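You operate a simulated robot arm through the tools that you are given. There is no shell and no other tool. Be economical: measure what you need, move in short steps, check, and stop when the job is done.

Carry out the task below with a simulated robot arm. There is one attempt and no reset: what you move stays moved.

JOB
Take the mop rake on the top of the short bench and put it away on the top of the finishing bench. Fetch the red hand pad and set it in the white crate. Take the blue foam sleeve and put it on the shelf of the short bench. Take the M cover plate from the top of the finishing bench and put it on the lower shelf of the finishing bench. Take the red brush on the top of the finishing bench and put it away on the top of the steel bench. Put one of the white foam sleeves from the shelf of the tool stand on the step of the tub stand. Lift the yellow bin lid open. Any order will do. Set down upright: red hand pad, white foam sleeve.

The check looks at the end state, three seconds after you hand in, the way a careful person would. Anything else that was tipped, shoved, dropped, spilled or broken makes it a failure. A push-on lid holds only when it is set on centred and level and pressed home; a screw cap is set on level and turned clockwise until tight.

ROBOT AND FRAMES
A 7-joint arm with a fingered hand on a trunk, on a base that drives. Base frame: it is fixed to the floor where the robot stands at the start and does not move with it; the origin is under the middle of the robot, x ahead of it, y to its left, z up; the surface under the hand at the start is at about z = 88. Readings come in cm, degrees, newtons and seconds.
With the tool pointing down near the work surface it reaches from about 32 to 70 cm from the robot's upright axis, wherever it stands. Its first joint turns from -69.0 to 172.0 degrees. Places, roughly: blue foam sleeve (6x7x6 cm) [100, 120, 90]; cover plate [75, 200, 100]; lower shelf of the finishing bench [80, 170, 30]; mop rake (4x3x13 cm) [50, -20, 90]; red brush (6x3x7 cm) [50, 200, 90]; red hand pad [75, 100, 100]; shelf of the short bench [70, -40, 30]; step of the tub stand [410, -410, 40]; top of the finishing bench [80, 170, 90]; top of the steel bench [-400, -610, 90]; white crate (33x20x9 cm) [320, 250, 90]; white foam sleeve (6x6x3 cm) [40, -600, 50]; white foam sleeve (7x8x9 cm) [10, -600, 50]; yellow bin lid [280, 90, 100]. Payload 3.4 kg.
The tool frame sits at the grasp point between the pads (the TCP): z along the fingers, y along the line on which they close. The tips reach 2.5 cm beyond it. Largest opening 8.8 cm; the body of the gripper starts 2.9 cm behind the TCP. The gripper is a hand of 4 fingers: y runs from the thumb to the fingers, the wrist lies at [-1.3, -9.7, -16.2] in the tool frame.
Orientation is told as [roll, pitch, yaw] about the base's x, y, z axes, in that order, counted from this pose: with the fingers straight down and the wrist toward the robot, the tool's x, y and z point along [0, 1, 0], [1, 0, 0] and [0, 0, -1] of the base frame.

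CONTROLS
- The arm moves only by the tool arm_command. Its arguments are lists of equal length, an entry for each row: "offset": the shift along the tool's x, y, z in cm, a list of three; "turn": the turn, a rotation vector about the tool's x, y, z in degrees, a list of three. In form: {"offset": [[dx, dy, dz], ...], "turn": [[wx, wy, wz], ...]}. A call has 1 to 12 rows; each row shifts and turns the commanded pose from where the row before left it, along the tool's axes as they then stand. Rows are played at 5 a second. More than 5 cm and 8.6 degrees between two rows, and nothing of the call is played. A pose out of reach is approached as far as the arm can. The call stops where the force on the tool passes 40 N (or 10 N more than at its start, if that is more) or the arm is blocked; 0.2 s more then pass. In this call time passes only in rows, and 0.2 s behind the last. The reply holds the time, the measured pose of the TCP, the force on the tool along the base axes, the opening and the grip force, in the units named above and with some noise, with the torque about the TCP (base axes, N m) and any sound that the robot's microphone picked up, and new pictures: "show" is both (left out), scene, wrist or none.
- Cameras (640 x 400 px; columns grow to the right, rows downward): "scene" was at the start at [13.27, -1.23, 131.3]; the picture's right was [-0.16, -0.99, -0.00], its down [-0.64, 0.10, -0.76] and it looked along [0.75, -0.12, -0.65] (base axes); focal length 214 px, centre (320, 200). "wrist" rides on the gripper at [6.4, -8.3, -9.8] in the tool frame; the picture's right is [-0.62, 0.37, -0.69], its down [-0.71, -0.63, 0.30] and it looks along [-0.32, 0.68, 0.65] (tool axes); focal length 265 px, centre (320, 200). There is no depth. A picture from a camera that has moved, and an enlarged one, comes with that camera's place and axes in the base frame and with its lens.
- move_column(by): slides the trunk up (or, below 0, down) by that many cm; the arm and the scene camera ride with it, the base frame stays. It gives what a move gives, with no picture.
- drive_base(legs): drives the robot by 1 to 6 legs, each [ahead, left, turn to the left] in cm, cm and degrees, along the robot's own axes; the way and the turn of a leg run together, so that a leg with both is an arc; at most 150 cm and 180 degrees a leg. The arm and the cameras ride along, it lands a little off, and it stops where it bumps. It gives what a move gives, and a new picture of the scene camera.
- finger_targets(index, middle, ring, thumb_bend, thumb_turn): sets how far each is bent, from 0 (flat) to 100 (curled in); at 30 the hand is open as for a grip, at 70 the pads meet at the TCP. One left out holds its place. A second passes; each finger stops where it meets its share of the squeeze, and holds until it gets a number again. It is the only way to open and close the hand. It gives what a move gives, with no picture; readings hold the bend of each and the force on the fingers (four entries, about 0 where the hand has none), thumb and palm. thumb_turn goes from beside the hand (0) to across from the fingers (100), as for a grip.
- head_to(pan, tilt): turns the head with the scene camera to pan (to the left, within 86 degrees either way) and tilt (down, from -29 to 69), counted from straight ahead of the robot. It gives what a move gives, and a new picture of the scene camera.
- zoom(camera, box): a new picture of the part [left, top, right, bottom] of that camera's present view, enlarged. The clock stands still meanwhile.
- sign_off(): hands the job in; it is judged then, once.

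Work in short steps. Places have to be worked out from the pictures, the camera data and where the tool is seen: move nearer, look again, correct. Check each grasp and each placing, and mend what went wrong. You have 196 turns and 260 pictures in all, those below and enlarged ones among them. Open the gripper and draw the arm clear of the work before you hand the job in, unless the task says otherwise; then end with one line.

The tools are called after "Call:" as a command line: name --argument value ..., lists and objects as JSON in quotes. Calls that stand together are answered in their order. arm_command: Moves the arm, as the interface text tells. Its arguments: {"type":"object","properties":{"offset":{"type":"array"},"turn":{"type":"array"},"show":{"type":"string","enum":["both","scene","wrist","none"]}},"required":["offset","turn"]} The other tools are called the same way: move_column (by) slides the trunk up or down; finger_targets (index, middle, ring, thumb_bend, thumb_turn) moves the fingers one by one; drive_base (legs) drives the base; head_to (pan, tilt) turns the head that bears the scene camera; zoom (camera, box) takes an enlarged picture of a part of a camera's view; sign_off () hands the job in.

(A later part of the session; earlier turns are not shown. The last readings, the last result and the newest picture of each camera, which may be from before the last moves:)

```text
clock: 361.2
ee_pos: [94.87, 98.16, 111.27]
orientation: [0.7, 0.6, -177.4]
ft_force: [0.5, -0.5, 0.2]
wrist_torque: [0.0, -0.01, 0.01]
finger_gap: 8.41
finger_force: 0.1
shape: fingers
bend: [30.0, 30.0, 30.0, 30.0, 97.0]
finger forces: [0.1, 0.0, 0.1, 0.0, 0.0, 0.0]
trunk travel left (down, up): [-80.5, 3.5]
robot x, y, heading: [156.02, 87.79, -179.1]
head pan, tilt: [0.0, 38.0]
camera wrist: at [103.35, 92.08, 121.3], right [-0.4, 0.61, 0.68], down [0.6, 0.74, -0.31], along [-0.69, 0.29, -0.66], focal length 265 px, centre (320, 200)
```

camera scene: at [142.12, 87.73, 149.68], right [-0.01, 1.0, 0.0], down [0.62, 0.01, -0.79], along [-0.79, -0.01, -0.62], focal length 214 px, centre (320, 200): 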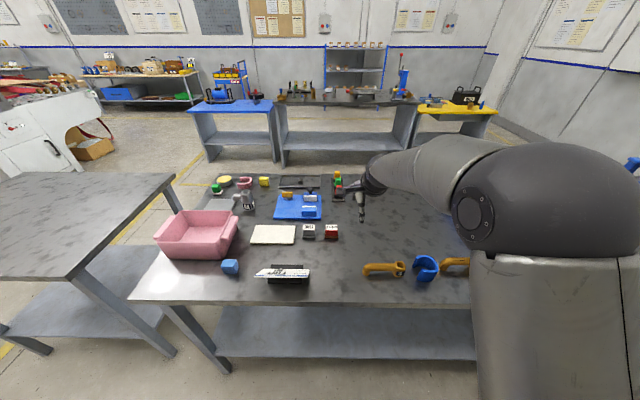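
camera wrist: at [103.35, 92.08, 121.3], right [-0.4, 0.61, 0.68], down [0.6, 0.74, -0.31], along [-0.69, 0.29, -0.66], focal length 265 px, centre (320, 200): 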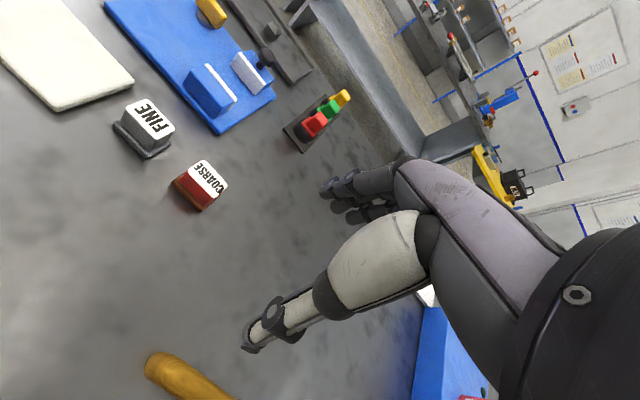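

"COARSE" is the red hand pad (red grip, brown pad), at about (86.2,91.3), 5 cm high. I move the base and tool over it.

Call:
drive_base --legs '[[9, 5, 0]]'

Call:
arm_command --offset '[[1.7, 0, 2], [0, 0, 4], [0, 0, 3]]' --turn '[[0, 0, 2], [0, 0, 0], [0, 0, 0]]' --show "wrist"

```text
clock: 362.4
ee_pos: [85.85, 93.25, 111.31]
orientation: [0.8, 0.7, -177.4]
ft_force: [-0.5, -0.4, 0.1]
wrist_torque: [0.0, 0.0, 0.0]
finger_gap: 8.48
finger_force: 0.0
shape: fingers
bend: [30.0, 30.0, 30.0, 30.0, 97.0]
finger forces: [0.0, 0.1, 0.1, 0.0, 0.1, 0.0]
trunk travel left (down, up): [-80.5, 3.5]
robot x, y, heading: [146.8, 82.51, -179.5]
head pan, tilt: [0.0, 38.0]
camera scene: at [133.19, 82.7, 149.68], right [-0.01, 1.0, 0.0], down [0.62, 0.01, -0.79], along [-0.79, -0.01, -0.62], focal length 214 px, centre (320, 200)
```

scene: 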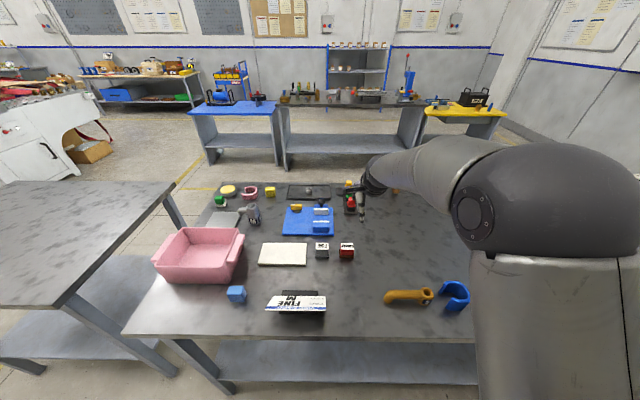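

```text
clock: 363.1
ee_pos: [86.03, 91.21, 102.3]
orientation: [0.6, 0.7, -179.4]
ft_force: [-1.0, -0.4, -0.1]
wrist_torque: [0.0, 0.02, -0.02]
finger_gap: 8.45
finger_force: 0.0
shape: fingers
bend: [30.0, 30.0, 30.0, 30.0, 97.0]
finger forces: [0.1, 0.0, 0.0, 0.1, 0.0, 0.0]
trunk travel left (down, up): [-80.5, 3.5]
robot x, y, heading: [146.79, 82.67, -179.5]
head pan, tilt: [0.0, 38.0]
camera wrist: at [94.31, 84.96, 112.31], right [-0.38, 0.62, 0.68], down [0.63, 0.72, -0.31], along [-0.68, 0.31, -0.66], focal length 265 px, centre (320, 200)
```

wrist: 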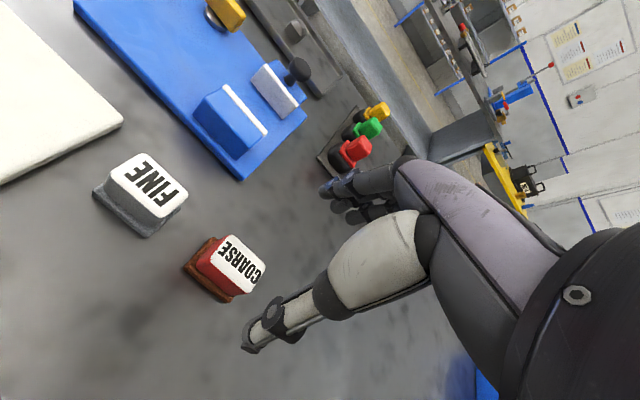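

Aligned within half a centimetre. Descend and grip.

Call:
arm_command --offset '[[0.4, 0, 4], [0, 0, 4], [0, 0, 2.3]]' --turn '[[0, 0, 0], [0, 0, 0], [0, 0, 0]]' --show "wrist"

Call:
finger_targets --index 66 --middle 66 --ring 66 --thumb_bend 66

Call:
arm_command --offset '[[0, 0, -2], [0, 0, -3], [0, 0, -3]]' --turn '[[0, 0, 0], [0, 0, 0], [0, 0, 0]]' --show "wrist"

```text
clock: 363.9
ee_pos: [86.0, 90.73, 91.79]
orientation: [0.7, 0.6, -179.3]
ft_force: [0.0, 0.1, 0.3]
wrist_torque: [0.0, 0.0, -0.02]
finger_gap: 8.46
finger_force: 0.1
shape: fingers
bend: [30.0, 30.0, 30.0, 30.0, 97.0]
finger forces: [0.1, 0.1, 0.1, 0.0, 0.1, 0.0]
trunk travel left (down, up): [-80.5, 3.5]
robot x, y, heading: [146.98, 82.67, -179.4]
head pan, tilt: [0.0, 38.0]
camera wrist: at [94.41, 84.42, 101.93], right [-0.38, 0.62, 0.68], down [0.63, 0.72, -0.31], along [-0.68, 0.31, -0.66], focal length 265 px, centre (320, 200)
```

wrist: 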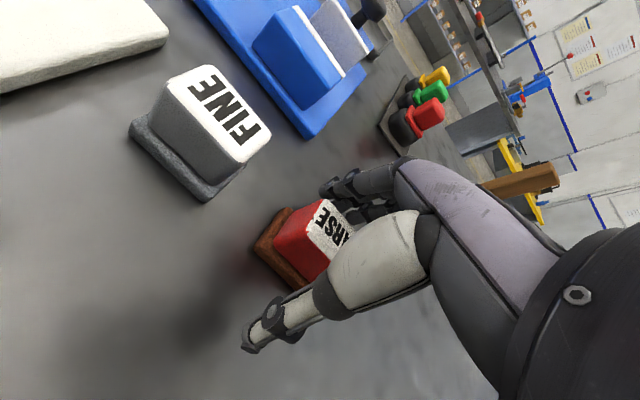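

```text
clock: 364.9
ee_pos: [86.26, 90.79, 91.95]
orientation: [0.7, 0.6, -179.5]
ft_force: [-0.2, 0.4, 1.2]
wrist_torque: [-0.01, -0.01, -0.02]
finger_gap: 2.37
finger_force: 7.7
shape: fingers
bend: [60.0, 62.0, 64.0, 58.0, 96.0]
finger forces: [3.3, 3.7, 1.3, 0.0, 7.4, 0.0]
trunk travel left (down, up): [-80.5, 3.5]
robot x, y, heading: [146.82, 82.71, -179.4]
head pan, tilt: [0.0, 38.0]
```

```text
clock: 365.8
ee_pos: [86.12, 90.9, 99.88]
orientation: [0.8, 0.8, -179.5]
ft_force: [0.0, 0.3, -0.8]
wrist_torque: [-0.01, 0.02, 0.03]
finger_gap: 2.36
finger_force: 7.4
shape: fingers
bend: [60.0, 63.0, 64.0, 58.0, 96.0]
finger forces: [3.4, 3.2, 1.2, 0.0, 7.3, 0.0]
trunk travel left (down, up): [-80.5, 3.5]
robot x, y, heading: [146.99, 82.63, -179.3]
head pan, tilt: [0.0, 38.0]
camera wrist: at [94.48, 84.54, 109.95], right [-0.38, 0.62, 0.68], down [0.63, 0.72, -0.31], along [-0.68, 0.31, -0.67], focal length 265 px, centre (320, 200)
```

wrist: 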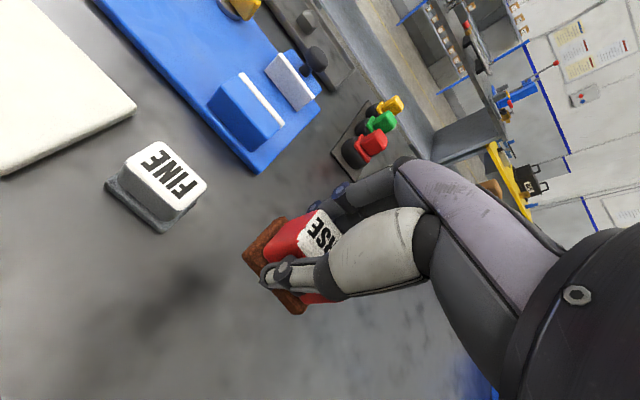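

Held. I tighten the grip, lift, back off, and go round to the north end of the back bench.

Call:
finger_targets --index 72 --middle 72 --ring 72 --thumb_bend 72

Call:
arm_command --offset '[[0, 0, -4], [0, 0, -4], [0, 0, -4]]' --turn '[[0, 0, 0], [0, 0, 0], [0, 0, 0]]' --show "none"

Call:
drive_base --legs '[[-53, 0, 0], [0, -140, 0], [0, -138, 0], [0, 0, 89.5]]'

```text
clock: 366.8
ee_pos: [86.09, 90.88, 99.92]
orientation: [0.6, 0.8, -179.5]
ft_force: [0.2, -1.4, -0.3]
wrist_torque: [0.0, -0.03, -0.04]
finger_gap: 2.26
finger_force: 14.6
shape: fingers
bend: [61.0, 65.0, 71.0, 57.0, 94.0]
finger forces: [7.0, 4.6, 2.7, 0.0, 14.3, 0.0]
trunk travel left (down, up): [-80.5, 3.5]
robot x, y, heading: [146.97, 82.5, -179.4]
head pan, tilt: [0.0, 38.0]
```

```text
clock: 367.6
ee_pos: [86.0, 90.85, 112.02]
orientation: [0.6, 0.6, -179.4]
ft_force: [0.3, 0.0, -1.0]
wrist_torque: [0.01, 0.0, 0.0]
finger_gap: 2.29
finger_force: 14.3
shape: fingers
bend: [61.0, 65.0, 71.0, 57.0, 94.0]
finger forces: [7.0, 4.6, 2.6, 0.0, 14.4, 0.0]
trunk travel left (down, up): [-80.5, 3.5]
robot x, y, heading: [147.03, 82.57, -179.7]
head pan, tilt: [0.0, 38.0]
```

```text
clock: 387.5
ee_pos: [187.43, 300.49, 112.0]
orientation: [0.5, 0.7, -88.8]
ft_force: [0.0, 0.5, -1.4]
wrist_torque: [-0.01, 0.0, 0.01]
finger_gap: 2.26
finger_force: 13.5
shape: fingers
bend: [61.0, 66.0, 71.0, 57.0, 94.0]
finger forces: [6.9, 4.4, 2.4, 0.1, 13.7, 0.0]
trunk travel left (down, up): [-80.5, 3.5]
robot x, y, heading: [194.66, 361.87, -88.8]
head pan, tilt: [0.0, 38.0]
camera scene: at [195.08, 348.14, 149.68], right [-1.0, -0.02, 0.0], down [-0.01, 0.62, -0.79], along [0.02, -0.79, -0.62], focal length 214 px, centre (320, 200)
```

scene: 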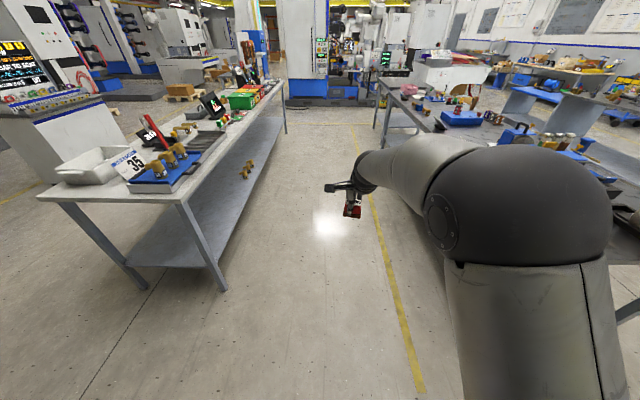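

I strafe to x≈320 so the hand faces the crate from the bench's end.

Call:
drive_base --legs '[[0, 125, -1]]'

Call:
zoom --camera "scene" --box '[230, 180, 430, 305]'

```text
clock: 393.9
ee_pos: [311.83, 302.37, 112.07]
orientation: [0.6, 0.7, -89.9]
ft_force: [-0.6, -0.5, -0.4]
wrist_torque: [0.0, -0.02, -0.01]
finger_gap: 2.28
finger_force: 13.9
shape: fingers
bend: [61.0, 66.0, 71.0, 57.0, 94.0]
finger forces: [6.9, 4.4, 2.5, 0.0, 13.8, 0.1]
trunk travel left (down, up): [-80.5, 3.5]
robot x, y, heading: [320.46, 363.4, -90.0]
head pan, tilt: [0.0, 38.0]
camera scene: at [320.53, 349.79, 149.68], right [-1.0, 0.0, 0.0], down [0.0, 0.62, -0.79], along [0.0, -0.79, -0.62], focal length 214 px, centre (320, 200)
```

scene: 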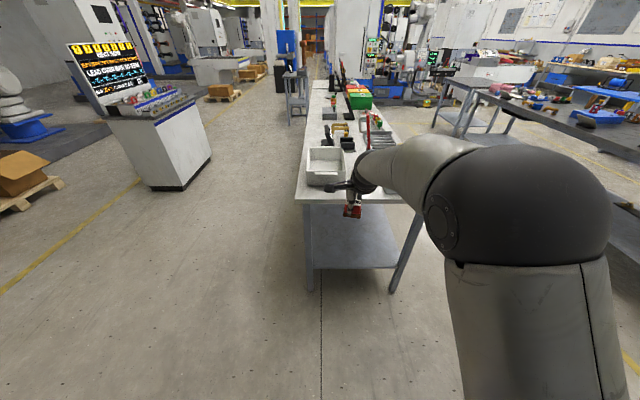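

```text
3.20 times, centred on (330, 242) of scene
camera zoom: at [320.53, 349.79, 149.68], right [-1.0, 0.0, 0.0], down [0.0, 0.62, -0.79], along [0.0, -0.79, -0.62], focal length 686 px, centre (288, 64)
```

zoom: 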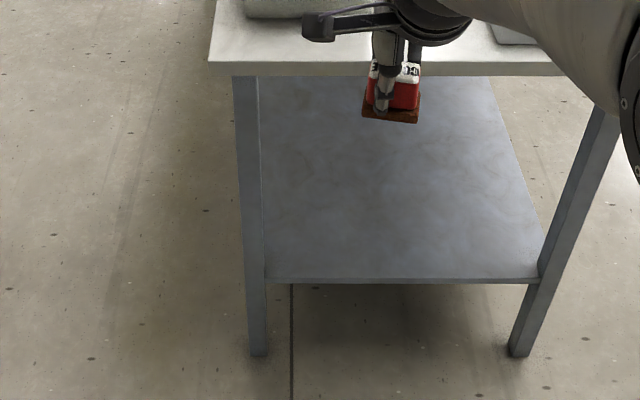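

Call:
zoom --camera "scene" --box '[280, 130, 376, 205]'

```text
5.33 times, centred on (328, 168) of scene
camera zoom: at [320.53, 349.79, 149.68], right [-1.0, 0.0, 0.0], down [0.0, 0.62, -0.79], along [0.0, -0.79, -0.62], focal length 1144 px, centre (277, 373)
```

zoom: 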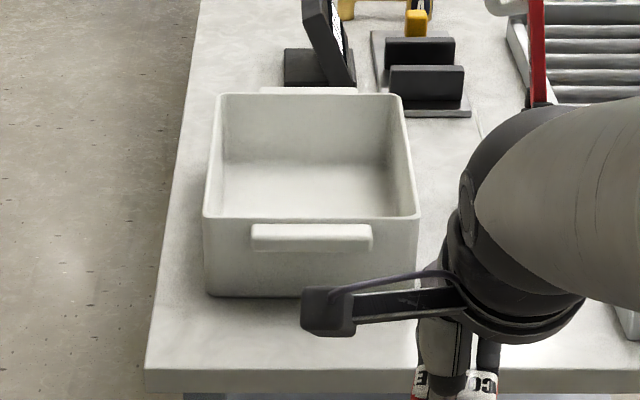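

Crate rim spans x 307.5–327, y 234–260. I drive in so the pad is above its middle (317,247).

Call:
drive_base --legs '[[53, 5.4, 0]]'

Call:
arm_command --offset '[[0, 1.5, 3], [0, 1, 3]]' --turn '[[0, 0, 0], [0, 0, 0]]' --show "both"

```text
clock: 396.9
ee_pos: [317.08, 249.27, 112.04]
orientation: [0.6, 0.7, -90.0]
ft_force: [-0.9, 0.8, -0.4]
wrist_torque: [0.02, -0.02, -0.01]
finger_gap: 2.26
finger_force: 14.1
shape: fingers
bend: [61.0, 66.0, 71.0, 57.0, 94.0]
finger forces: [6.9, 4.3, 2.5, 0.0, 13.7, 0.1]
trunk travel left (down, up): [-80.5, 3.5]
robot x, y, heading: [325.81, 310.08, -90.1]
head pan, tilt: [0.0, 38.0]
camera scene: at [326.0, 296.72, 149.68], right [-1.0, 0.0, 0.0], down [0.0, 0.62, -0.79], along [0.0, -0.79, -0.62], focal length 214 px, centre (320, 200)
```

scene: 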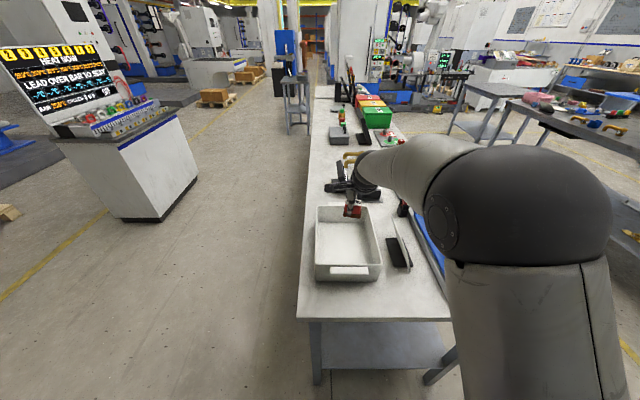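

```text
clock: 397.5
ee_pos: [317.23, 246.83, 105.91]
orientation: [0.6, 0.7, -90.1]
ft_force: [0.7, 0.3, -0.6]
wrist_torque: [0.0, -0.01, 0.01]
finger_gap: 2.26
finger_force: 14.1
shape: fingers
bend: [61.0, 66.0, 71.0, 57.0, 94.0]
finger forces: [6.9, 4.4, 2.5, 0.1, 13.7, 0.1]
trunk travel left (down, up): [-80.5, 3.5]
robot x, y, heading: [326.16, 309.83, -89.9]
head pan, tilt: [0.0, 38.0]
camera scene: at [325.99, 296.62, 149.67], right [-1.0, 0.0, 0.0], down [0.0, 0.62, -0.79], along [0.0, -0.79, -0.62], focal length 214 px, centre (320, 200)
camera wrist: at [323.52, 254.97, 115.88], right [-0.63, -0.38, 0.68], down [-0.71, 0.64, -0.3], along [-0.32, -0.68, -0.67], focal length 265 px, centre (320, 200)
```

scene: 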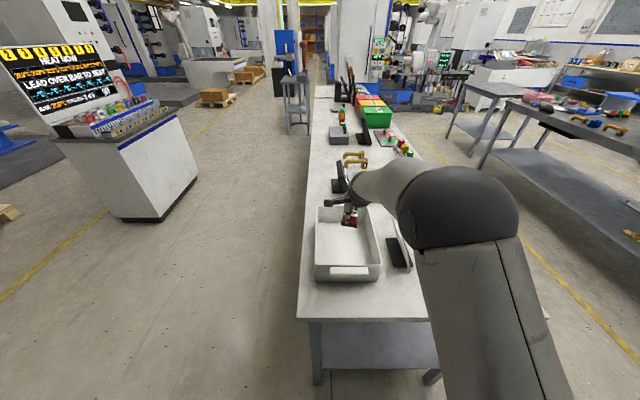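
wrist: 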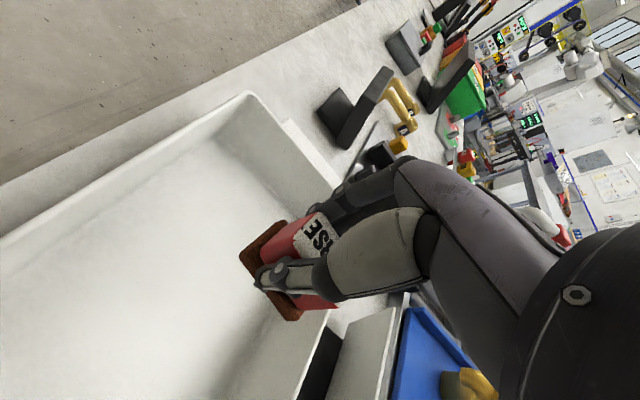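

The pad is over the crate's middle. Lowering.

Call:
arm_command --offset '[[0, 0, 4], [0, 0, 4], [0, 0, 3]]' --turn '[[0, 0, 0], [0, 0, 0], [0, 0, 0]]' --show "wrist"

Call:
arm_command --offset '[[0, 0, 0.5], [0, 0, 0.4], [0, 0, 0.3], [0, 0, 0.3], [0, 0, 0.3], [0, 0, 0.3], [0, 0, 0.3]]' --turn '[[0, 0, 0], [0, 0, 0], [0, 0, 0], [0, 0, 0], [0, 0, 0], [0, 0, 0], [0, 0, 0]]' --show "wrist"

```text
clock: 398.3
ee_pos: [317.29, 246.96, 94.85]
orientation: [0.7, 0.6, -90.1]
ft_force: [-0.1, 0.5, 0.0]
wrist_torque: [0.02, 0.0, 0.0]
finger_gap: 2.24
finger_force: 14.0
shape: fingers
bend: [61.0, 66.0, 71.0, 57.0, 94.0]
finger forces: [6.7, 4.5, 2.3, 0.0, 13.6, 0.0]
trunk travel left (down, up): [-80.5, 3.5]
robot x, y, heading: [326.19, 310.19, -89.9]
head pan, tilt: [0.0, 38.0]
camera wrist: at [323.65, 255.06, 104.95], right [-0.63, -0.37, 0.68], down [-0.71, 0.64, -0.31], along [-0.32, -0.68, -0.66], focal length 265 px, centre (320, 200)
```

wrist: 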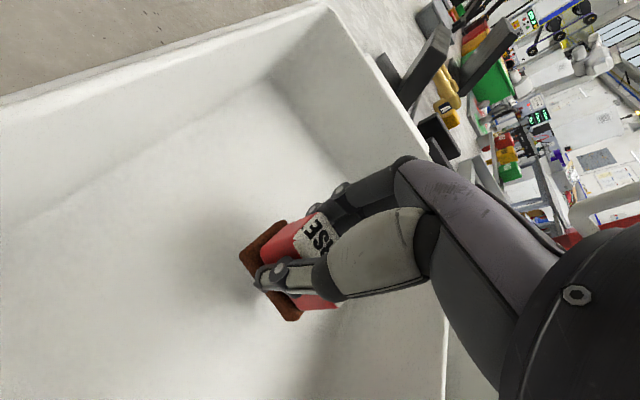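

```text
clock: 399.9
ee_pos: [317.25, 246.99, 92.55]
orientation: [0.7, 0.6, -90.1]
ft_force: [0.7, 0.1, -1.1]
wrist_torque: [-0.03, 0.0, 0.0]
finger_gap: 2.23
finger_force: 13.9
shape: fingers
bend: [61.0, 66.0, 71.0, 57.0, 94.0]
finger forces: [6.8, 4.3, 2.4, 0.1, 13.6, 0.0]
trunk travel left (down, up): [-80.5, 3.5]
robot x, y, heading: [326.19, 310.3, -90.0]
head pan, tilt: [0.0, 38.0]
camera wrist: at [323.64, 255.13, 102.63], right [-0.63, -0.37, 0.68], down [-0.71, 0.64, -0.31], along [-0.32, -0.68, -0.66], focal length 265 px, centre (320, 200)
```

wrist: 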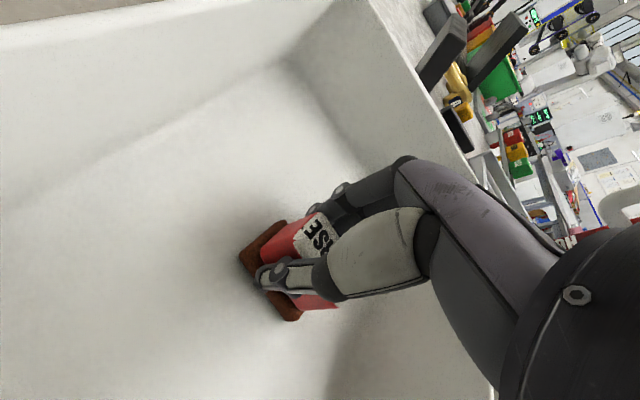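

Call:
arm_command --offset '[[0, 0, 0.3], [0, 0, 0.3], [0, 0, 0.2], [0, 0, 0.2], [0, 0, 0.2]]' --turn '[[0, 0, 0], [0, 0, 0], [0, 0, 0], [0, 0, 0], [0, 0, 0]]' --show "wrist"

```text
clock: 401.1
ee_pos: [317.27, 247.0, 92.21]
orientation: [0.7, -0.5, -90.2]
ft_force: [-4.8, -7.1, 40.3]
wrist_torque: [-0.18, -0.02, 0.0]
finger_gap: 2.22
finger_force: 30.3
shape: fingers
bend: [71.0, 65.0, 71.0, 58.0, 94.0]
finger forces: [25.0, 13.7, 2.8, 0.0, 18.2, 0.1]
trunk travel left (down, up): [-80.5, 3.5]
robot x, y, heading: [326.15, 310.6, -90.2]
head pan, tilt: [0.0, 38.0]
camera wrist: at [323.67, 255.36, 102.15], right [-0.63, -0.36, 0.69], down [-0.71, 0.63, -0.32], along [-0.32, -0.69, -0.65], focal length 265 px, centre (320, 200)
```

wrist: 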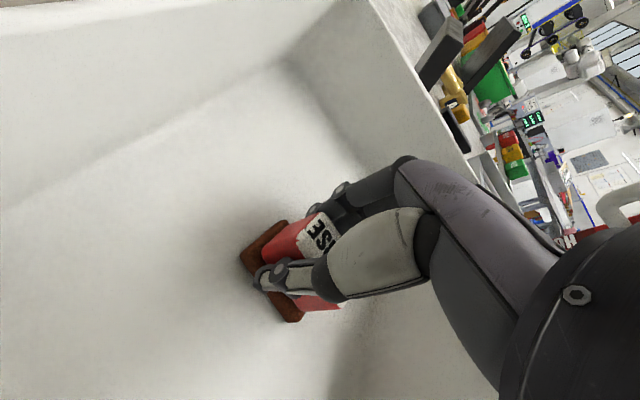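

On the crate floor. I ease up 0.5 cm, open part way and rise.

Call:
arm_command --offset '[[0, 0, -0.5]]' --turn '[[0, 0, 0]]' --show "none"

Call:
finger_targets --index 35 --middle 35 --ring 35 --thumb_bend 35

Call:
arm_command --offset '[[0, 0, -2], [0, 0, -3], [0, 0, -4], [0, 0, -4], [0, 0, -4]]' --turn '[[0, 0, 0], [0, 0, 0], [0, 0, 0], [0, 0, 0], [0, 0, 0]]' --show "wrist"

```text
clock: 401.5
ee_pos: [317.4, 247.16, 92.27]
orientation: [0.7, 0.1, -90.1]
ft_force: [-2.6, -7.0, 27.7]
wrist_torque: [-0.31, -0.06, 0.0]
finger_gap: 2.23
finger_force: 27.0
shape: fingers
bend: [71.0, 65.0, 71.0, 58.0, 94.0]
finger forces: [23.2, 12.1, 3.0, 0.0, 15.3, 0.0]
trunk travel left (down, up): [-80.5, 3.5]
robot x, y, heading: [326.22, 310.16, -89.8]
head pan, tilt: [0.0, 38.0]
```

```text
clock: 402.5
ee_pos: [317.37, 247.02, 91.78]
orientation: [0.6, 0.8, -90.1]
ft_force: [0.4, -0.6, -0.2]
wrist_torque: [-0.01, -0.01, -0.01]
finger_gap: 7.36
finger_force: 0.1
shape: fingers
bend: [35.0, 35.0, 35.0, 35.0, 97.0]
finger forces: [0.0, 0.0, 0.0, 0.0, 0.0, 0.0]
trunk travel left (down, up): [-80.5, 3.5]
robot x, y, heading: [325.83, 310.17, -90.0]
head pan, tilt: [0.0, 38.0]
```

```text
clock: 403.7
ee_pos: [317.18, 246.93, 108.88]
orientation: [0.6, 0.8, -90.1]
ft_force: [1.2, 0.4, -0.7]
wrist_torque: [-0.02, -0.06, 0.04]
finger_gap: 7.41
finger_force: 0.2
shape: fingers
bend: [35.0, 35.0, 35.0, 35.0, 97.0]
finger forces: [0.0, 0.0, 0.1, 0.0, 0.0, 0.1]
trunk travel left (down, up): [-80.5, 3.5]
robot x, y, heading: [326.27, 310.42, -90.1]
head pan, tilt: [0.0, 38.0]
camera wrist: at [323.6, 255.09, 118.93], right [-0.63, -0.38, 0.68], down [-0.71, 0.63, -0.3], along [-0.32, -0.68, -0.67], focal length 265 px, centre (320, 200)
```

wrist: 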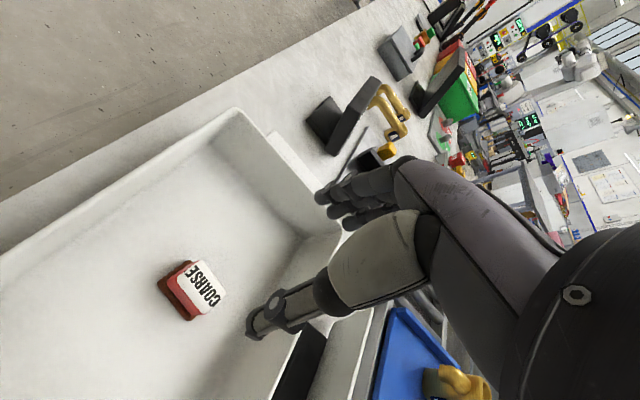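

The pad stands upright in the crate. Now the yellow bin: I back out, go to the aisle, and face the back bench at y≈95.

Call:
drive_base --legs '[[-52, 0, 0], [0, -136, 0], [135, 0, 0], [130, 0, 0]]'

Call:
head_to --pan 0 --tilt 30

Call:
drive_base --legs '[[0, 0, 90]]'

```text
clock: 425.6
ee_pos: [173.16, 37.48, 108.78]
orientation: [0.6, 0.6, -91.4]
ft_force: [-0.2, -0.3, 0.2]
wrist_torque: [-0.02, 0.01, -0.01]
finger_gap: 7.39
finger_force: 0.1
shape: fingers
bend: [35.0, 35.0, 35.0, 35.0, 97.0]
finger forces: [0.1, 0.0, 0.1, 0.0, 0.0, 0.0]
trunk travel left (down, up): [-80.5, 3.5]
robot x, y, heading: [183.02, 100.48, -91.1]
head pan, tilt: [0.0, 38.0]
camera scene: at [182.92, 87.04, 149.68], right [-1.0, 0.02, 0.0], down [0.01, 0.62, -0.79], along [-0.02, -0.79, -0.62], focal length 214 px, centre (320, 200)
```

scene: 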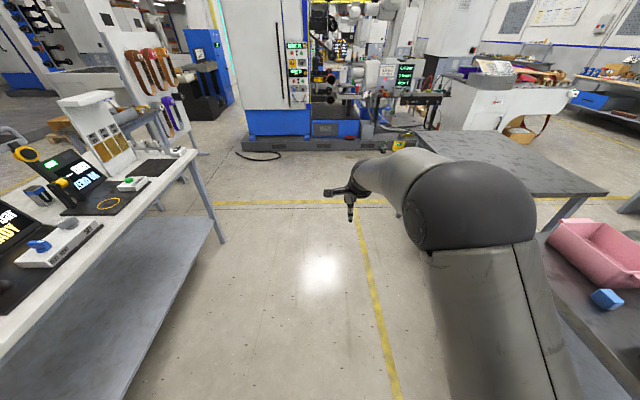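

```text
clock: 426.3
ee_pos: [173.13, 37.4, 108.85]
orientation: [0.7, 0.6, -91.4]
ft_force: [0.8, -0.5, -0.7]
wrist_torque: [-0.03, -0.02, 0.02]
finger_gap: 7.38
finger_force: 0.1
shape: fingers
bend: [35.0, 35.0, 35.0, 35.0, 97.0]
finger forces: [0.1, 0.1, 0.0, 0.0, 0.0, 0.1]
trunk travel left (down, up): [-80.5, 3.5]
robot x, y, heading: [183.44, 101.06, -91.5]
head pan, tilt: [0.0, 30.0]
camera scene: at [182.91, 86.63, 150.91], right [-1.0, 0.02, 0.0], down [0.01, 0.5, -0.87], along [-0.02, -0.87, -0.5], focal length 214 px, centre (320, 200)
```

scene: 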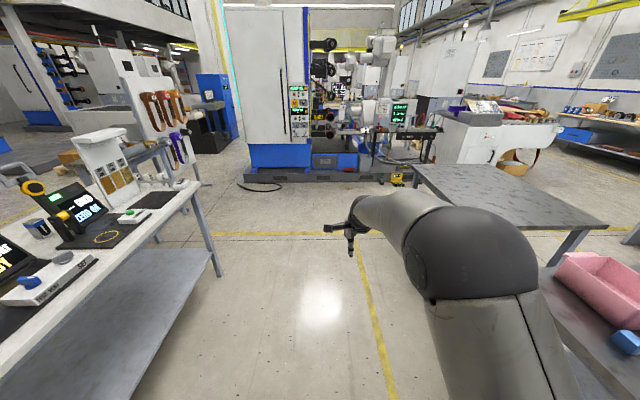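

```text
clock: 430.5
ee_pos: [246.42, 90.29, 108.87]
orientation: [0.5, 0.6, -1.5]
ft_force: [1.1, 0.4, 0.3]
wrist_torque: [0.0, -0.01, 0.0]
finger_gap: 7.37
finger_force: 0.1
shape: fingers
bend: [35.0, 35.0, 35.0, 35.0, 97.0]
finger forces: [0.1, 0.0, 0.0, 0.1, 0.1, 0.1]
trunk travel left (down, up): [-80.5, 3.5]
robot x, y, heading: [183.39, 100.45, -1.3]
head pan, tilt: [0.0, 30.0]
camera scene: at [197.28, 100.36, 150.92], right [-0.02, -1.0, 0.0], down [-0.5, 0.01, -0.87], along [0.87, -0.02, -0.5], focal length 214 px, centre (320, 200)
```

scene: 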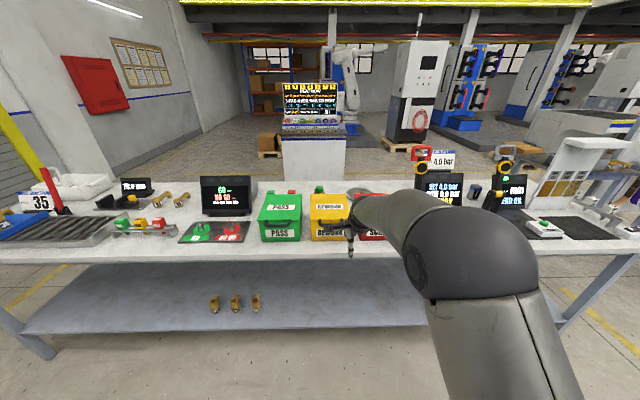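

Call:
zoom --camera "scene" --box '[250, 170, 410, 270]'

```text
4.00 times, centred on (330, 220) of scene
camera zoom: at [197.28, 100.36, 150.92], right [-0.02, -1.0, 0.0], down [-0.5, 0.01, -0.87], along [0.87, -0.02, -0.5], focal length 858 px, centre (280, 120)
```

zoom: 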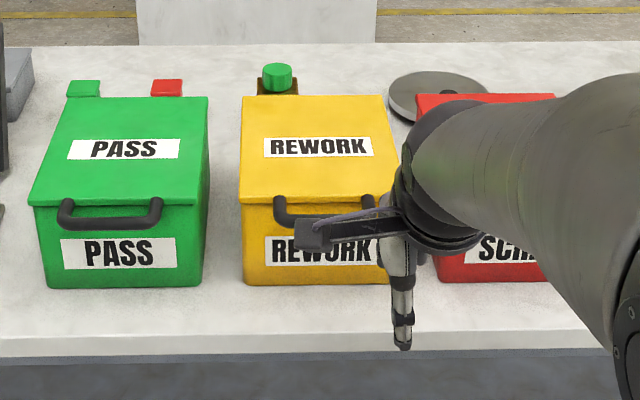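

The yellow (REWORK) bin has a lid hinged at the back with a U-handle in front. To learn the handle's shape I lower the head for a level view.

Call:
move_column --by -40

Call:
zoom --camera "scene" --box '[240, 80, 400, 180]'

```text
clock: 434.4
ee_pos: [246.36, 90.19, 68.93]
orientation: [0.8, 0.6, -1.4]
ft_force: [-0.3, 1.5, -0.7]
wrist_torque: [0.01, 0.01, 0.02]
finger_gap: 7.4
finger_force: 0.0
shape: fingers
bend: [35.0, 35.0, 35.0, 35.0, 97.0]
finger forces: [0.1, 0.0, 0.0, 0.0, 0.1, 0.1]
trunk travel left (down, up): [-40.5, 43.5]
robot x, y, heading: [182.86, 100.27, -1.3]
head pan, tilt: [0.0, 30.0]
```

```text
4.00 times, centred on (320, 130) of scene
camera zoom: at [197.27, 100.36, 110.92], right [-0.02, -1.0, 0.0], down [-0.5, 0.01, -0.87], along [0.87, -0.02, -0.5], focal length 858 px, centre (320, 480)
```

zoom: 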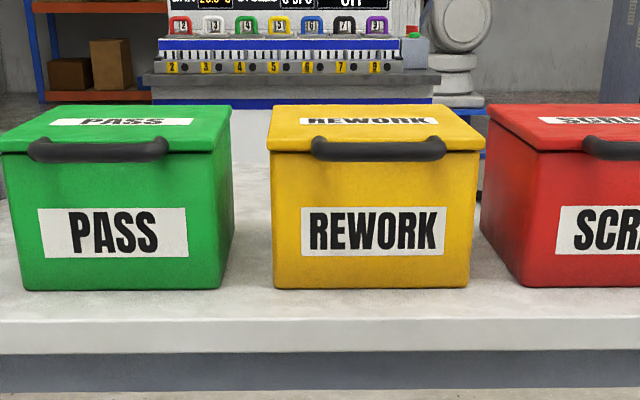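

The bar stands 3.7 cm in front of the lid edge: bar at (265.6, y 90–99.6, z≈100.4); hinge near x≈291. I'll grip it with a forward-pointing hand (thumb below). Raise the trunk and pitch the hand up stepwise.

Call:
move_column --by 36

Call:
arm_command --offset '[[0, 0, 0], [0, 0, 0], [0, 0, 0], [0, 0, 0], [0, 0, 0], [0, 0, 0]]' --turn '[[-8, 0, 0], [-8, 0, 0], [-8, 0, 0], [-8, 0, 0], [-8, 0, 0], [-8, 0, 0]]' --show "scene"

```text
clock: 437.9
ee_pos: [246.42, 90.28, 104.78]
orientation: [0.7, 0.8, -1.4]
ft_force: [0.1, -0.5, -0.6]
wrist_torque: [0.03, -0.01, 0.02]
finger_gap: 7.41
finger_force: 0.1
shape: fingers
bend: [35.0, 35.0, 35.0, 35.0, 97.0]
finger forces: [0.0, 0.0, 0.1, 0.0, 0.0, 0.0]
trunk travel left (down, up): [-76.5, 7.5]
robot x, y, heading: [183.03, 100.82, -1.1]
head pan, tilt: [0.0, 30.0]
```

```text
clock: 439.2
ee_pos: [246.52, 90.21, 104.96]
orientation: [0.9, -47.3, -2.2]
ft_force: [0.5, -0.6, 0.3]
wrist_torque: [0.0, 0.02, 0.0]
finger_gap: 7.4
finger_force: 0.0
shape: fingers
bend: [35.0, 35.0, 35.0, 35.0, 97.0]
finger forces: [0.1, 0.0, 0.1, 0.1, 0.1, 0.0]
trunk travel left (down, up): [-76.5, 7.5]
robot x, y, heading: [183.26, 100.47, -1.6]
head pan, tilt: [0.0, 30.0]
camera scene: at [197.34, 100.35, 146.92], right [-0.02, -1.0, 0.0], down [-0.5, 0.01, -0.87], along [0.87, -0.02, -0.5], focal length 214 px, centre (320, 200)
```

scene: 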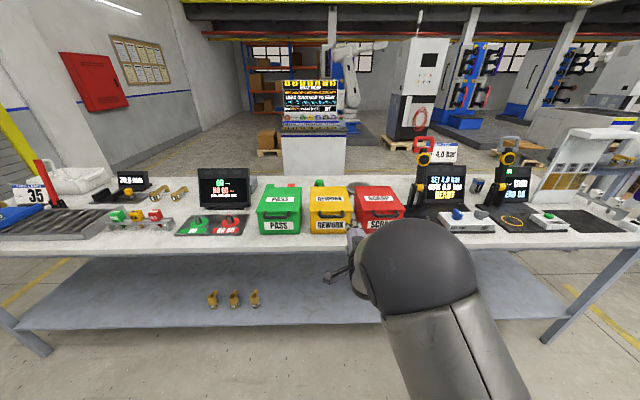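

Works to -47°. I continue to about -85°.

Call:
arm_command --offset '[[0, 0, 0], [0, 0, 0], [0, 0, 0], [0, 0, 0], [0, 0, 0]]' --turn '[[-8, 0, 0], [-8, 0, 0], [-8, 0, 0], [-8, 0, 0], [-5, 0, 0]]' --show "both"

```text
clock: 440.4
ee_pos: [246.47, 90.35, 104.93]
orientation: [6.7, -84.3, -8.1]
ft_force: [-0.2, -0.3, 0.0]
wrist_torque: [0.02, 0.0, -0.03]
finger_gap: 7.4
finger_force: 0.1
shape: fingers
bend: [35.0, 35.0, 35.0, 35.0, 97.0]
finger forces: [0.0, 0.0, 0.0, 0.0, 0.1, 0.0]
trunk travel left (down, up): [-76.5, 7.5]
robot x, y, heading: [183.25, 100.53, -1.4]
head pan, tilt: [0.0, 30.0]
camera scene: at [197.31, 100.34, 146.92], right [-0.02, -1.0, 0.0], down [-0.5, 0.01, -0.87], along [0.87, -0.02, -0.5], focal length 214 px, centre (320, 200)
camera wrist: at [236.07, 96.95, 97.59], right [-0.67, -0.61, 0.43], down [0.22, -0.71, -0.66], along [0.71, -0.35, 0.61], focal length 265 px, centre (320, 200)
```

scene: 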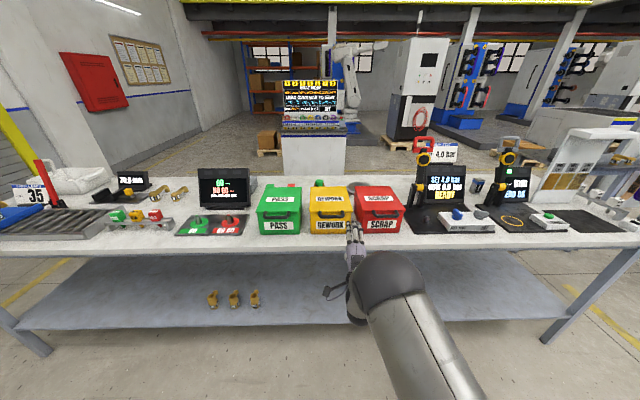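
wrist: 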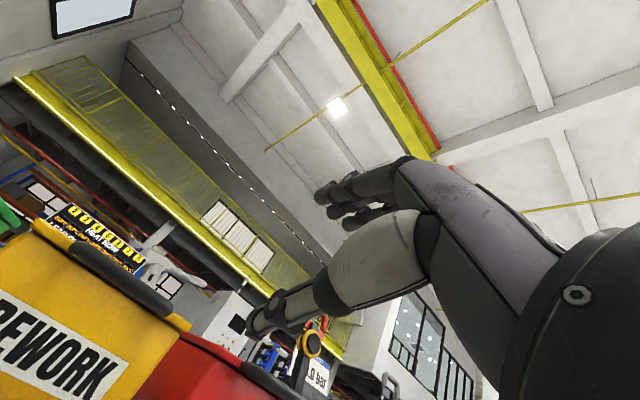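

Hand points forward. I open it, line it up with the bar (y 94.6, z 100.4), and drive nearer.

Call:
finger_targets --index 30 --middle 30 --ring 30 --thumb_bend 30

Call:
arm_command --offset '[[2.2, 0, 0], [2.2, 0, 0]]' --turn '[[-4, 0, 0], [0, 0, 0]]' --show "none"

Call:
move_column --by -4.2

Call:
drive_base --legs '[[9, 0, 0]]'

Call:
zoom --camera "scene" --box '[260, 170, 420, 290]'

```text
clock: 441.4
ee_pos: [246.5, 90.34, 104.84]
orientation: [6.6, -84.3, -7.9]
ft_force: [0.2, -0.5, 0.6]
wrist_torque: [0.01, -0.04, -0.01]
finger_gap: 8.44
finger_force: 0.0
shape: fingers
bend: [30.0, 30.0, 30.0, 30.0, 97.0]
finger forces: [0.0, 0.1, 0.0, 0.0, 0.0, 0.0]
trunk travel left (down, up): [-76.5, 7.5]
robot x, y, heading: [183.18, 100.62, -1.2]
head pan, tilt: [0.0, 30.0]
```

```text
clock: 442.1
ee_pos: [246.56, 94.79, 104.8]
orientation: [21.7, -88.4, -23.0]
ft_force: [0.1, -0.3, -0.3]
wrist_torque: [0.0, 0.0, -0.01]
finger_gap: 8.44
finger_force: 0.1
shape: fingers
bend: [30.0, 30.0, 30.0, 30.0, 97.0]
finger forces: [0.0, 0.0, 0.0, 0.0, 0.1, 0.0]
trunk travel left (down, up): [-76.5, 7.5]
robot x, y, heading: [183.55, 100.45, -1.5]
head pan, tilt: [0.0, 30.0]
```

```text
clock: 442.9
ee_pos: [246.6, 94.69, 100.6]
orientation: [21.5, -88.2, -22.8]
ft_force: [-0.4, 0.2, -0.3]
wrist_torque: [-0.01, 0.0, -0.02]
finger_gap: 8.44
finger_force: 0.1
shape: fingers
bend: [30.0, 30.0, 30.0, 30.0, 97.0]
finger forces: [0.0, 0.1, 0.1, 0.0, 0.0, 0.0]
trunk travel left (down, up): [-72.3, 11.7]
robot x, y, heading: [183.4, 100.78, -1.4]
head pan, tilt: [0.0, 30.0]
```

```text
clock: 444.0
ee_pos: [255.71, 94.52, 100.63]
orientation: [21.1, -88.3, -22.4]
ft_force: [-0.3, -0.7, 0.0]
wrist_torque: [-0.03, -0.03, 0.0]
finger_gap: 8.43
finger_force: 0.2
shape: fingers
bend: [30.0, 30.0, 30.0, 30.0, 97.0]
finger forces: [0.1, 0.0, 0.0, 0.1, 0.1, 0.0]
trunk travel left (down, up): [-72.3, 11.7]
robot x, y, heading: [192.09, 100.33, -1.5]
head pan, tilt: [0.0, 30.0]
camera scene: at [206.4, 100.15, 142.71], right [-0.02, -1.0, 0.0], down [-0.5, 0.01, -0.87], along [0.87, -0.02, -0.5], focal length 214 px, centre (320, 200)
```

scene: 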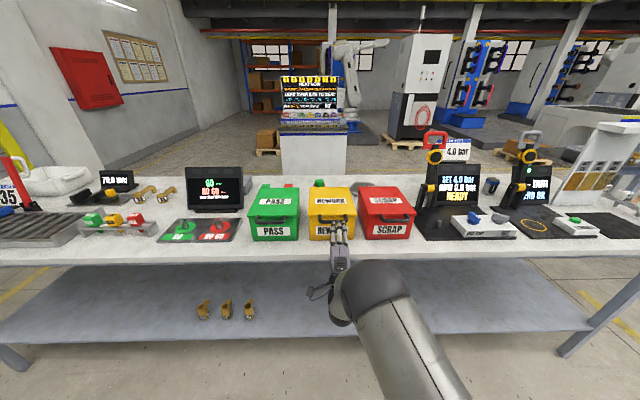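

```text
3.33 times, centred on (340, 230) of scene
camera zoom: at [206.4, 100.15, 142.71], right [-0.02, -1.0, 0.0], down [-0.5, 0.01, -0.87], along [0.87, -0.02, -0.5], focal length 715 px, centre (253, 100)
```

zoom: 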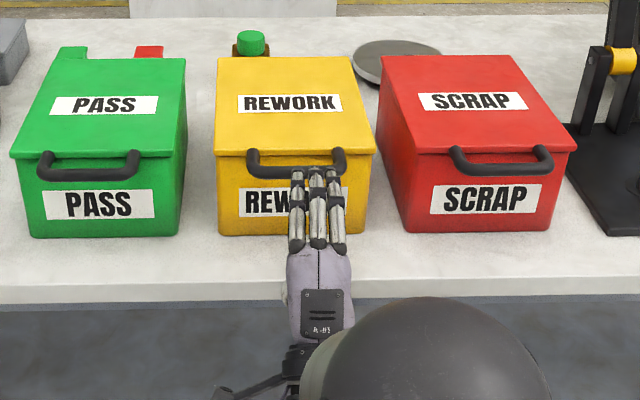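

Handle is centred at y≈94.3. I shift 0.8 cm left and advance so the thumb goes under the bar.

Call:
arm_command --offset '[[0.9, 0, 0]]' --turn '[[0, 0, 0]]' --show "none"

Call:
drive_base --legs '[[8.5, 0, 0]]'

Call:
zoom --camera "scene" --box '[260, 180, 420, 280]'

Call:
arm_command --offset '[[0, 0, 0]]' --turn '[[0, 0, 0]]' --show "wrist"

```text
clock: 444.4
ee_pos: [255.74, 95.35, 100.73]
orientation: [20.5, -88.3, -22.0]
ft_force: [0.8, 0.5, 0.1]
wrist_torque: [0.04, 0.01, -0.03]
finger_gap: 8.43
finger_force: 0.0
shape: fingers
bend: [30.0, 30.0, 30.0, 30.0, 97.0]
finger forces: [0.0, 0.0, 0.0, 0.0, 0.0, 0.1]
trunk travel left (down, up): [-72.3, 11.7]
robot x, y, heading: [192.41, 99.87, -1.5]
head pan, tilt: [0.0, 30.0]
```

```text
clock: 445.5
ee_pos: [264.21, 95.14, 100.65]
orientation: [20.9, -88.2, -22.3]
ft_force: [-0.4, -1.4, -0.8]
wrist_torque: [-0.02, -0.01, -0.01]
finger_gap: 8.45
finger_force: 0.0
shape: fingers
bend: [30.0, 30.0, 30.0, 30.0, 97.0]
finger forces: [0.0, 0.0, 0.0, 0.0, 0.0, 0.0]
trunk travel left (down, up): [-72.3, 11.7]
robot x, y, heading: [200.62, 100.13, -1.4]
head pan, tilt: [0.0, 30.0]
camera scene: at [214.88, 99.95, 142.71], right [-0.02, -1.0, 0.0], down [-0.5, 0.01, -0.87], along [0.87, -0.02, -0.5], focal length 214 px, centre (320, 200)
```

scene: 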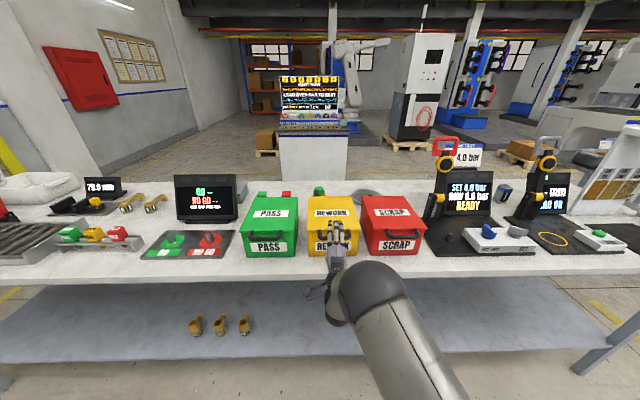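

```text
4.00 times, centred on (340, 230) of scene
camera zoom: at [214.88, 99.95, 142.71], right [-0.02, -1.0, 0.0], down [-0.5, 0.01, -0.87], along [0.87, -0.02, -0.5], focal length 858 px, centre (240, 80)
```

zoom: 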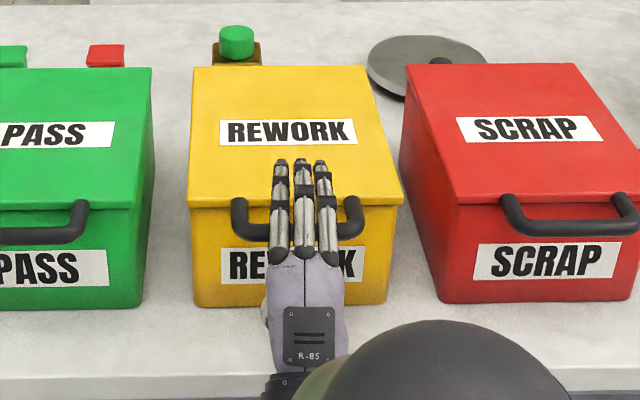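

```text
clock: 445.9
ee_pos: [264.05, 95.14, 100.71]
orientation: [21.3, -88.2, -22.7]
ft_force: [0.9, -0.7, -0.8]
wrist_torque: [0.02, -0.01, -0.04]
finger_gap: 8.43
finger_force: 0.1
shape: fingers
bend: [30.0, 30.0, 30.0, 30.0, 97.0]
finger forces: [0.0, 0.0, 0.0, 0.0, 0.0, 0.1]
trunk travel left (down, up): [-72.3, 11.7]
robot x, y, heading: [200.36, 100.12, -1.0]
head pan, tilt: [0.0, 30.0]
camera wrist: at [254.18, 101.88, 92.69], right [-0.7, -0.61, 0.38], down [0.27, -0.71, -0.65], along [0.66, -0.35, 0.66], focal length 265 px, centre (320, 200)
```

wrist: 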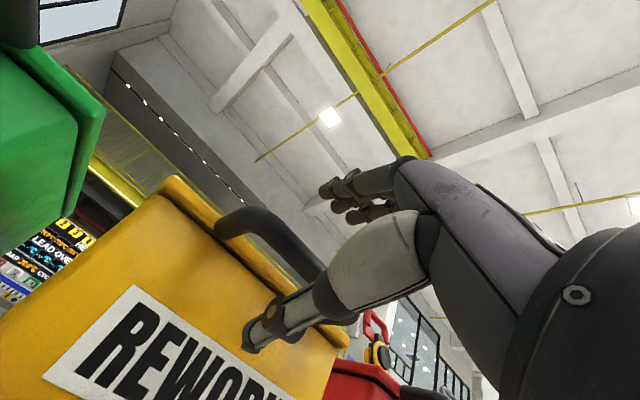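

The bar lies between thumb (below) and fingers (above). I close loosely to cage it, then lift a little to test.

Call:
finger_targets --index 55 --middle 55 --ring 55 --thumb_bend 50

Call:
arm_command --offset '[[0, 1, 0], [0, 1, 0], [0, 1, 0], [0, 1, 0]]' --turn '[[0, 0, 0], [0, 0, 0], [0, 0, 0], [0, 0, 0]]' --show "both"

```text
clock: 446.9
ee_pos: [264.24, 95.23, 100.52]
orientation: [21.4, -88.2, -22.9]
ft_force: [-0.4, 0.3, -1.0]
wrist_torque: [0.01, -0.01, 0.02]
finger_gap: 3.68
finger_force: 0.0
shape: fingers
bend: [55.0, 55.0, 55.0, 50.0, 97.0]
finger forces: [0.1, 0.1, 0.0, 0.1, 0.0, 0.0]
trunk travel left (down, up): [-72.3, 11.7]
robot x, y, heading: [201.03, 100.01, -1.1]
head pan, tilt: [0.0, 30.0]
```

```text
clock: 447.9
ee_pos: [264.3, 95.14, 104.73]
orientation: [20.7, -88.2, -22.2]
ft_force: [0.4, 0.2, -0.9]
wrist_torque: [0.03, -0.01, 0.0]
finger_gap: 3.7
finger_force: 0.3
shape: fingers
bend: [55.0, 55.0, 55.0, 49.0, 97.0]
finger forces: [0.1, 0.1, 0.1, 0.0, 0.6, 0.0]
trunk travel left (down, up): [-72.3, 11.7]
robot x, y, heading: [200.96, 100.28, -1.3]
head pan, tilt: [0.0, 30.0]
camera scene: at [214.77, 99.96, 142.72], right [-0.02, -1.0, 0.0], down [-0.5, 0.01, -0.87], along [0.87, -0.02, -0.5], focal length 214 px, centre (320, 200)
camera wrist: at [254.33, 101.86, 96.73], right [-0.7, -0.61, 0.38], down [0.27, -0.71, -0.65], along [0.67, -0.35, 0.66], focal length 265 px, centre (320, 200)
```

scene: 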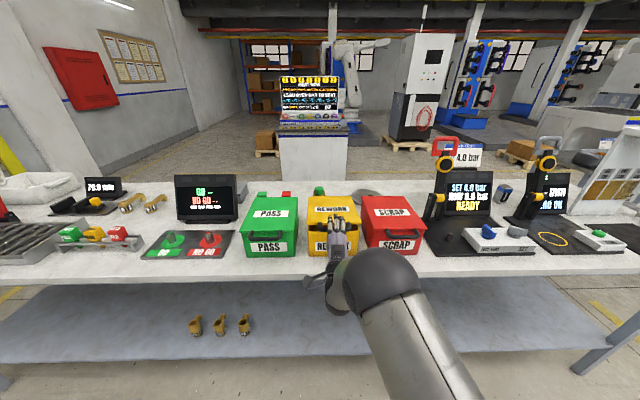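
wrist: 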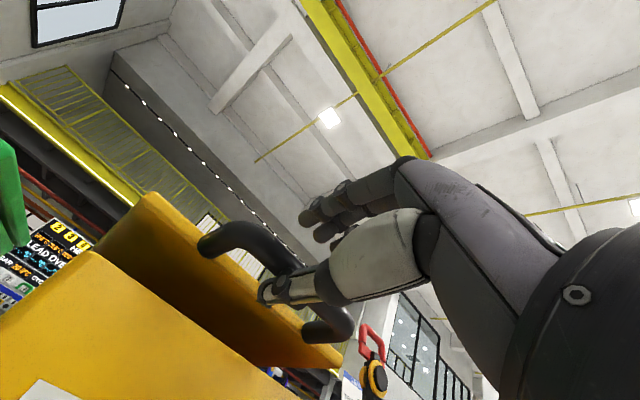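

The lid follows lightly and the bin stays. I continue along the arc (to ≈35°).

Call:
arm_command --offset '[[0, 2.2, 0.4], [0, 2.2, 0.4], [0, 2.1, 0.7], [0, 2.1, 0.8], [0, 2, 1.1], [0, 1.9, 1.2]]' --turn '[[0, 0, 0], [0, 0, 0], [0, 0, 0], [0, 0, 0], [0, 0, 0], [0, 0, 0]]' --show "scene"

```text
clock: 449.3
ee_pos: [269.32, 94.85, 116.97]
orientation: [20.7, -88.2, -22.1]
ft_force: [-0.5, 1.0, -1.3]
wrist_torque: [0.01, 0.02, -0.02]
finger_gap: 3.73
finger_force: 0.6
shape: fingers
bend: [55.0, 55.0, 55.0, 49.0, 97.0]
finger forces: [0.0, 0.1, 0.0, 0.1, 0.8, 0.0]
trunk travel left (down, up): [-72.3, 11.7]
robot x, y, heading: [200.77, 100.48, -1.4]
head pan, tilt: [0.0, 30.0]
camera scene: at [214.8, 99.96, 142.72], right [-0.02, -1.0, 0.0], down [-0.5, 0.01, -0.87], along [0.87, -0.02, -0.5], focal length 214 px, centre (320, 200)
```

scene: 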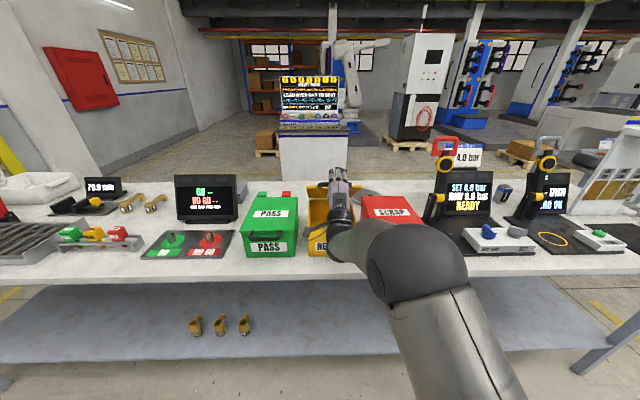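

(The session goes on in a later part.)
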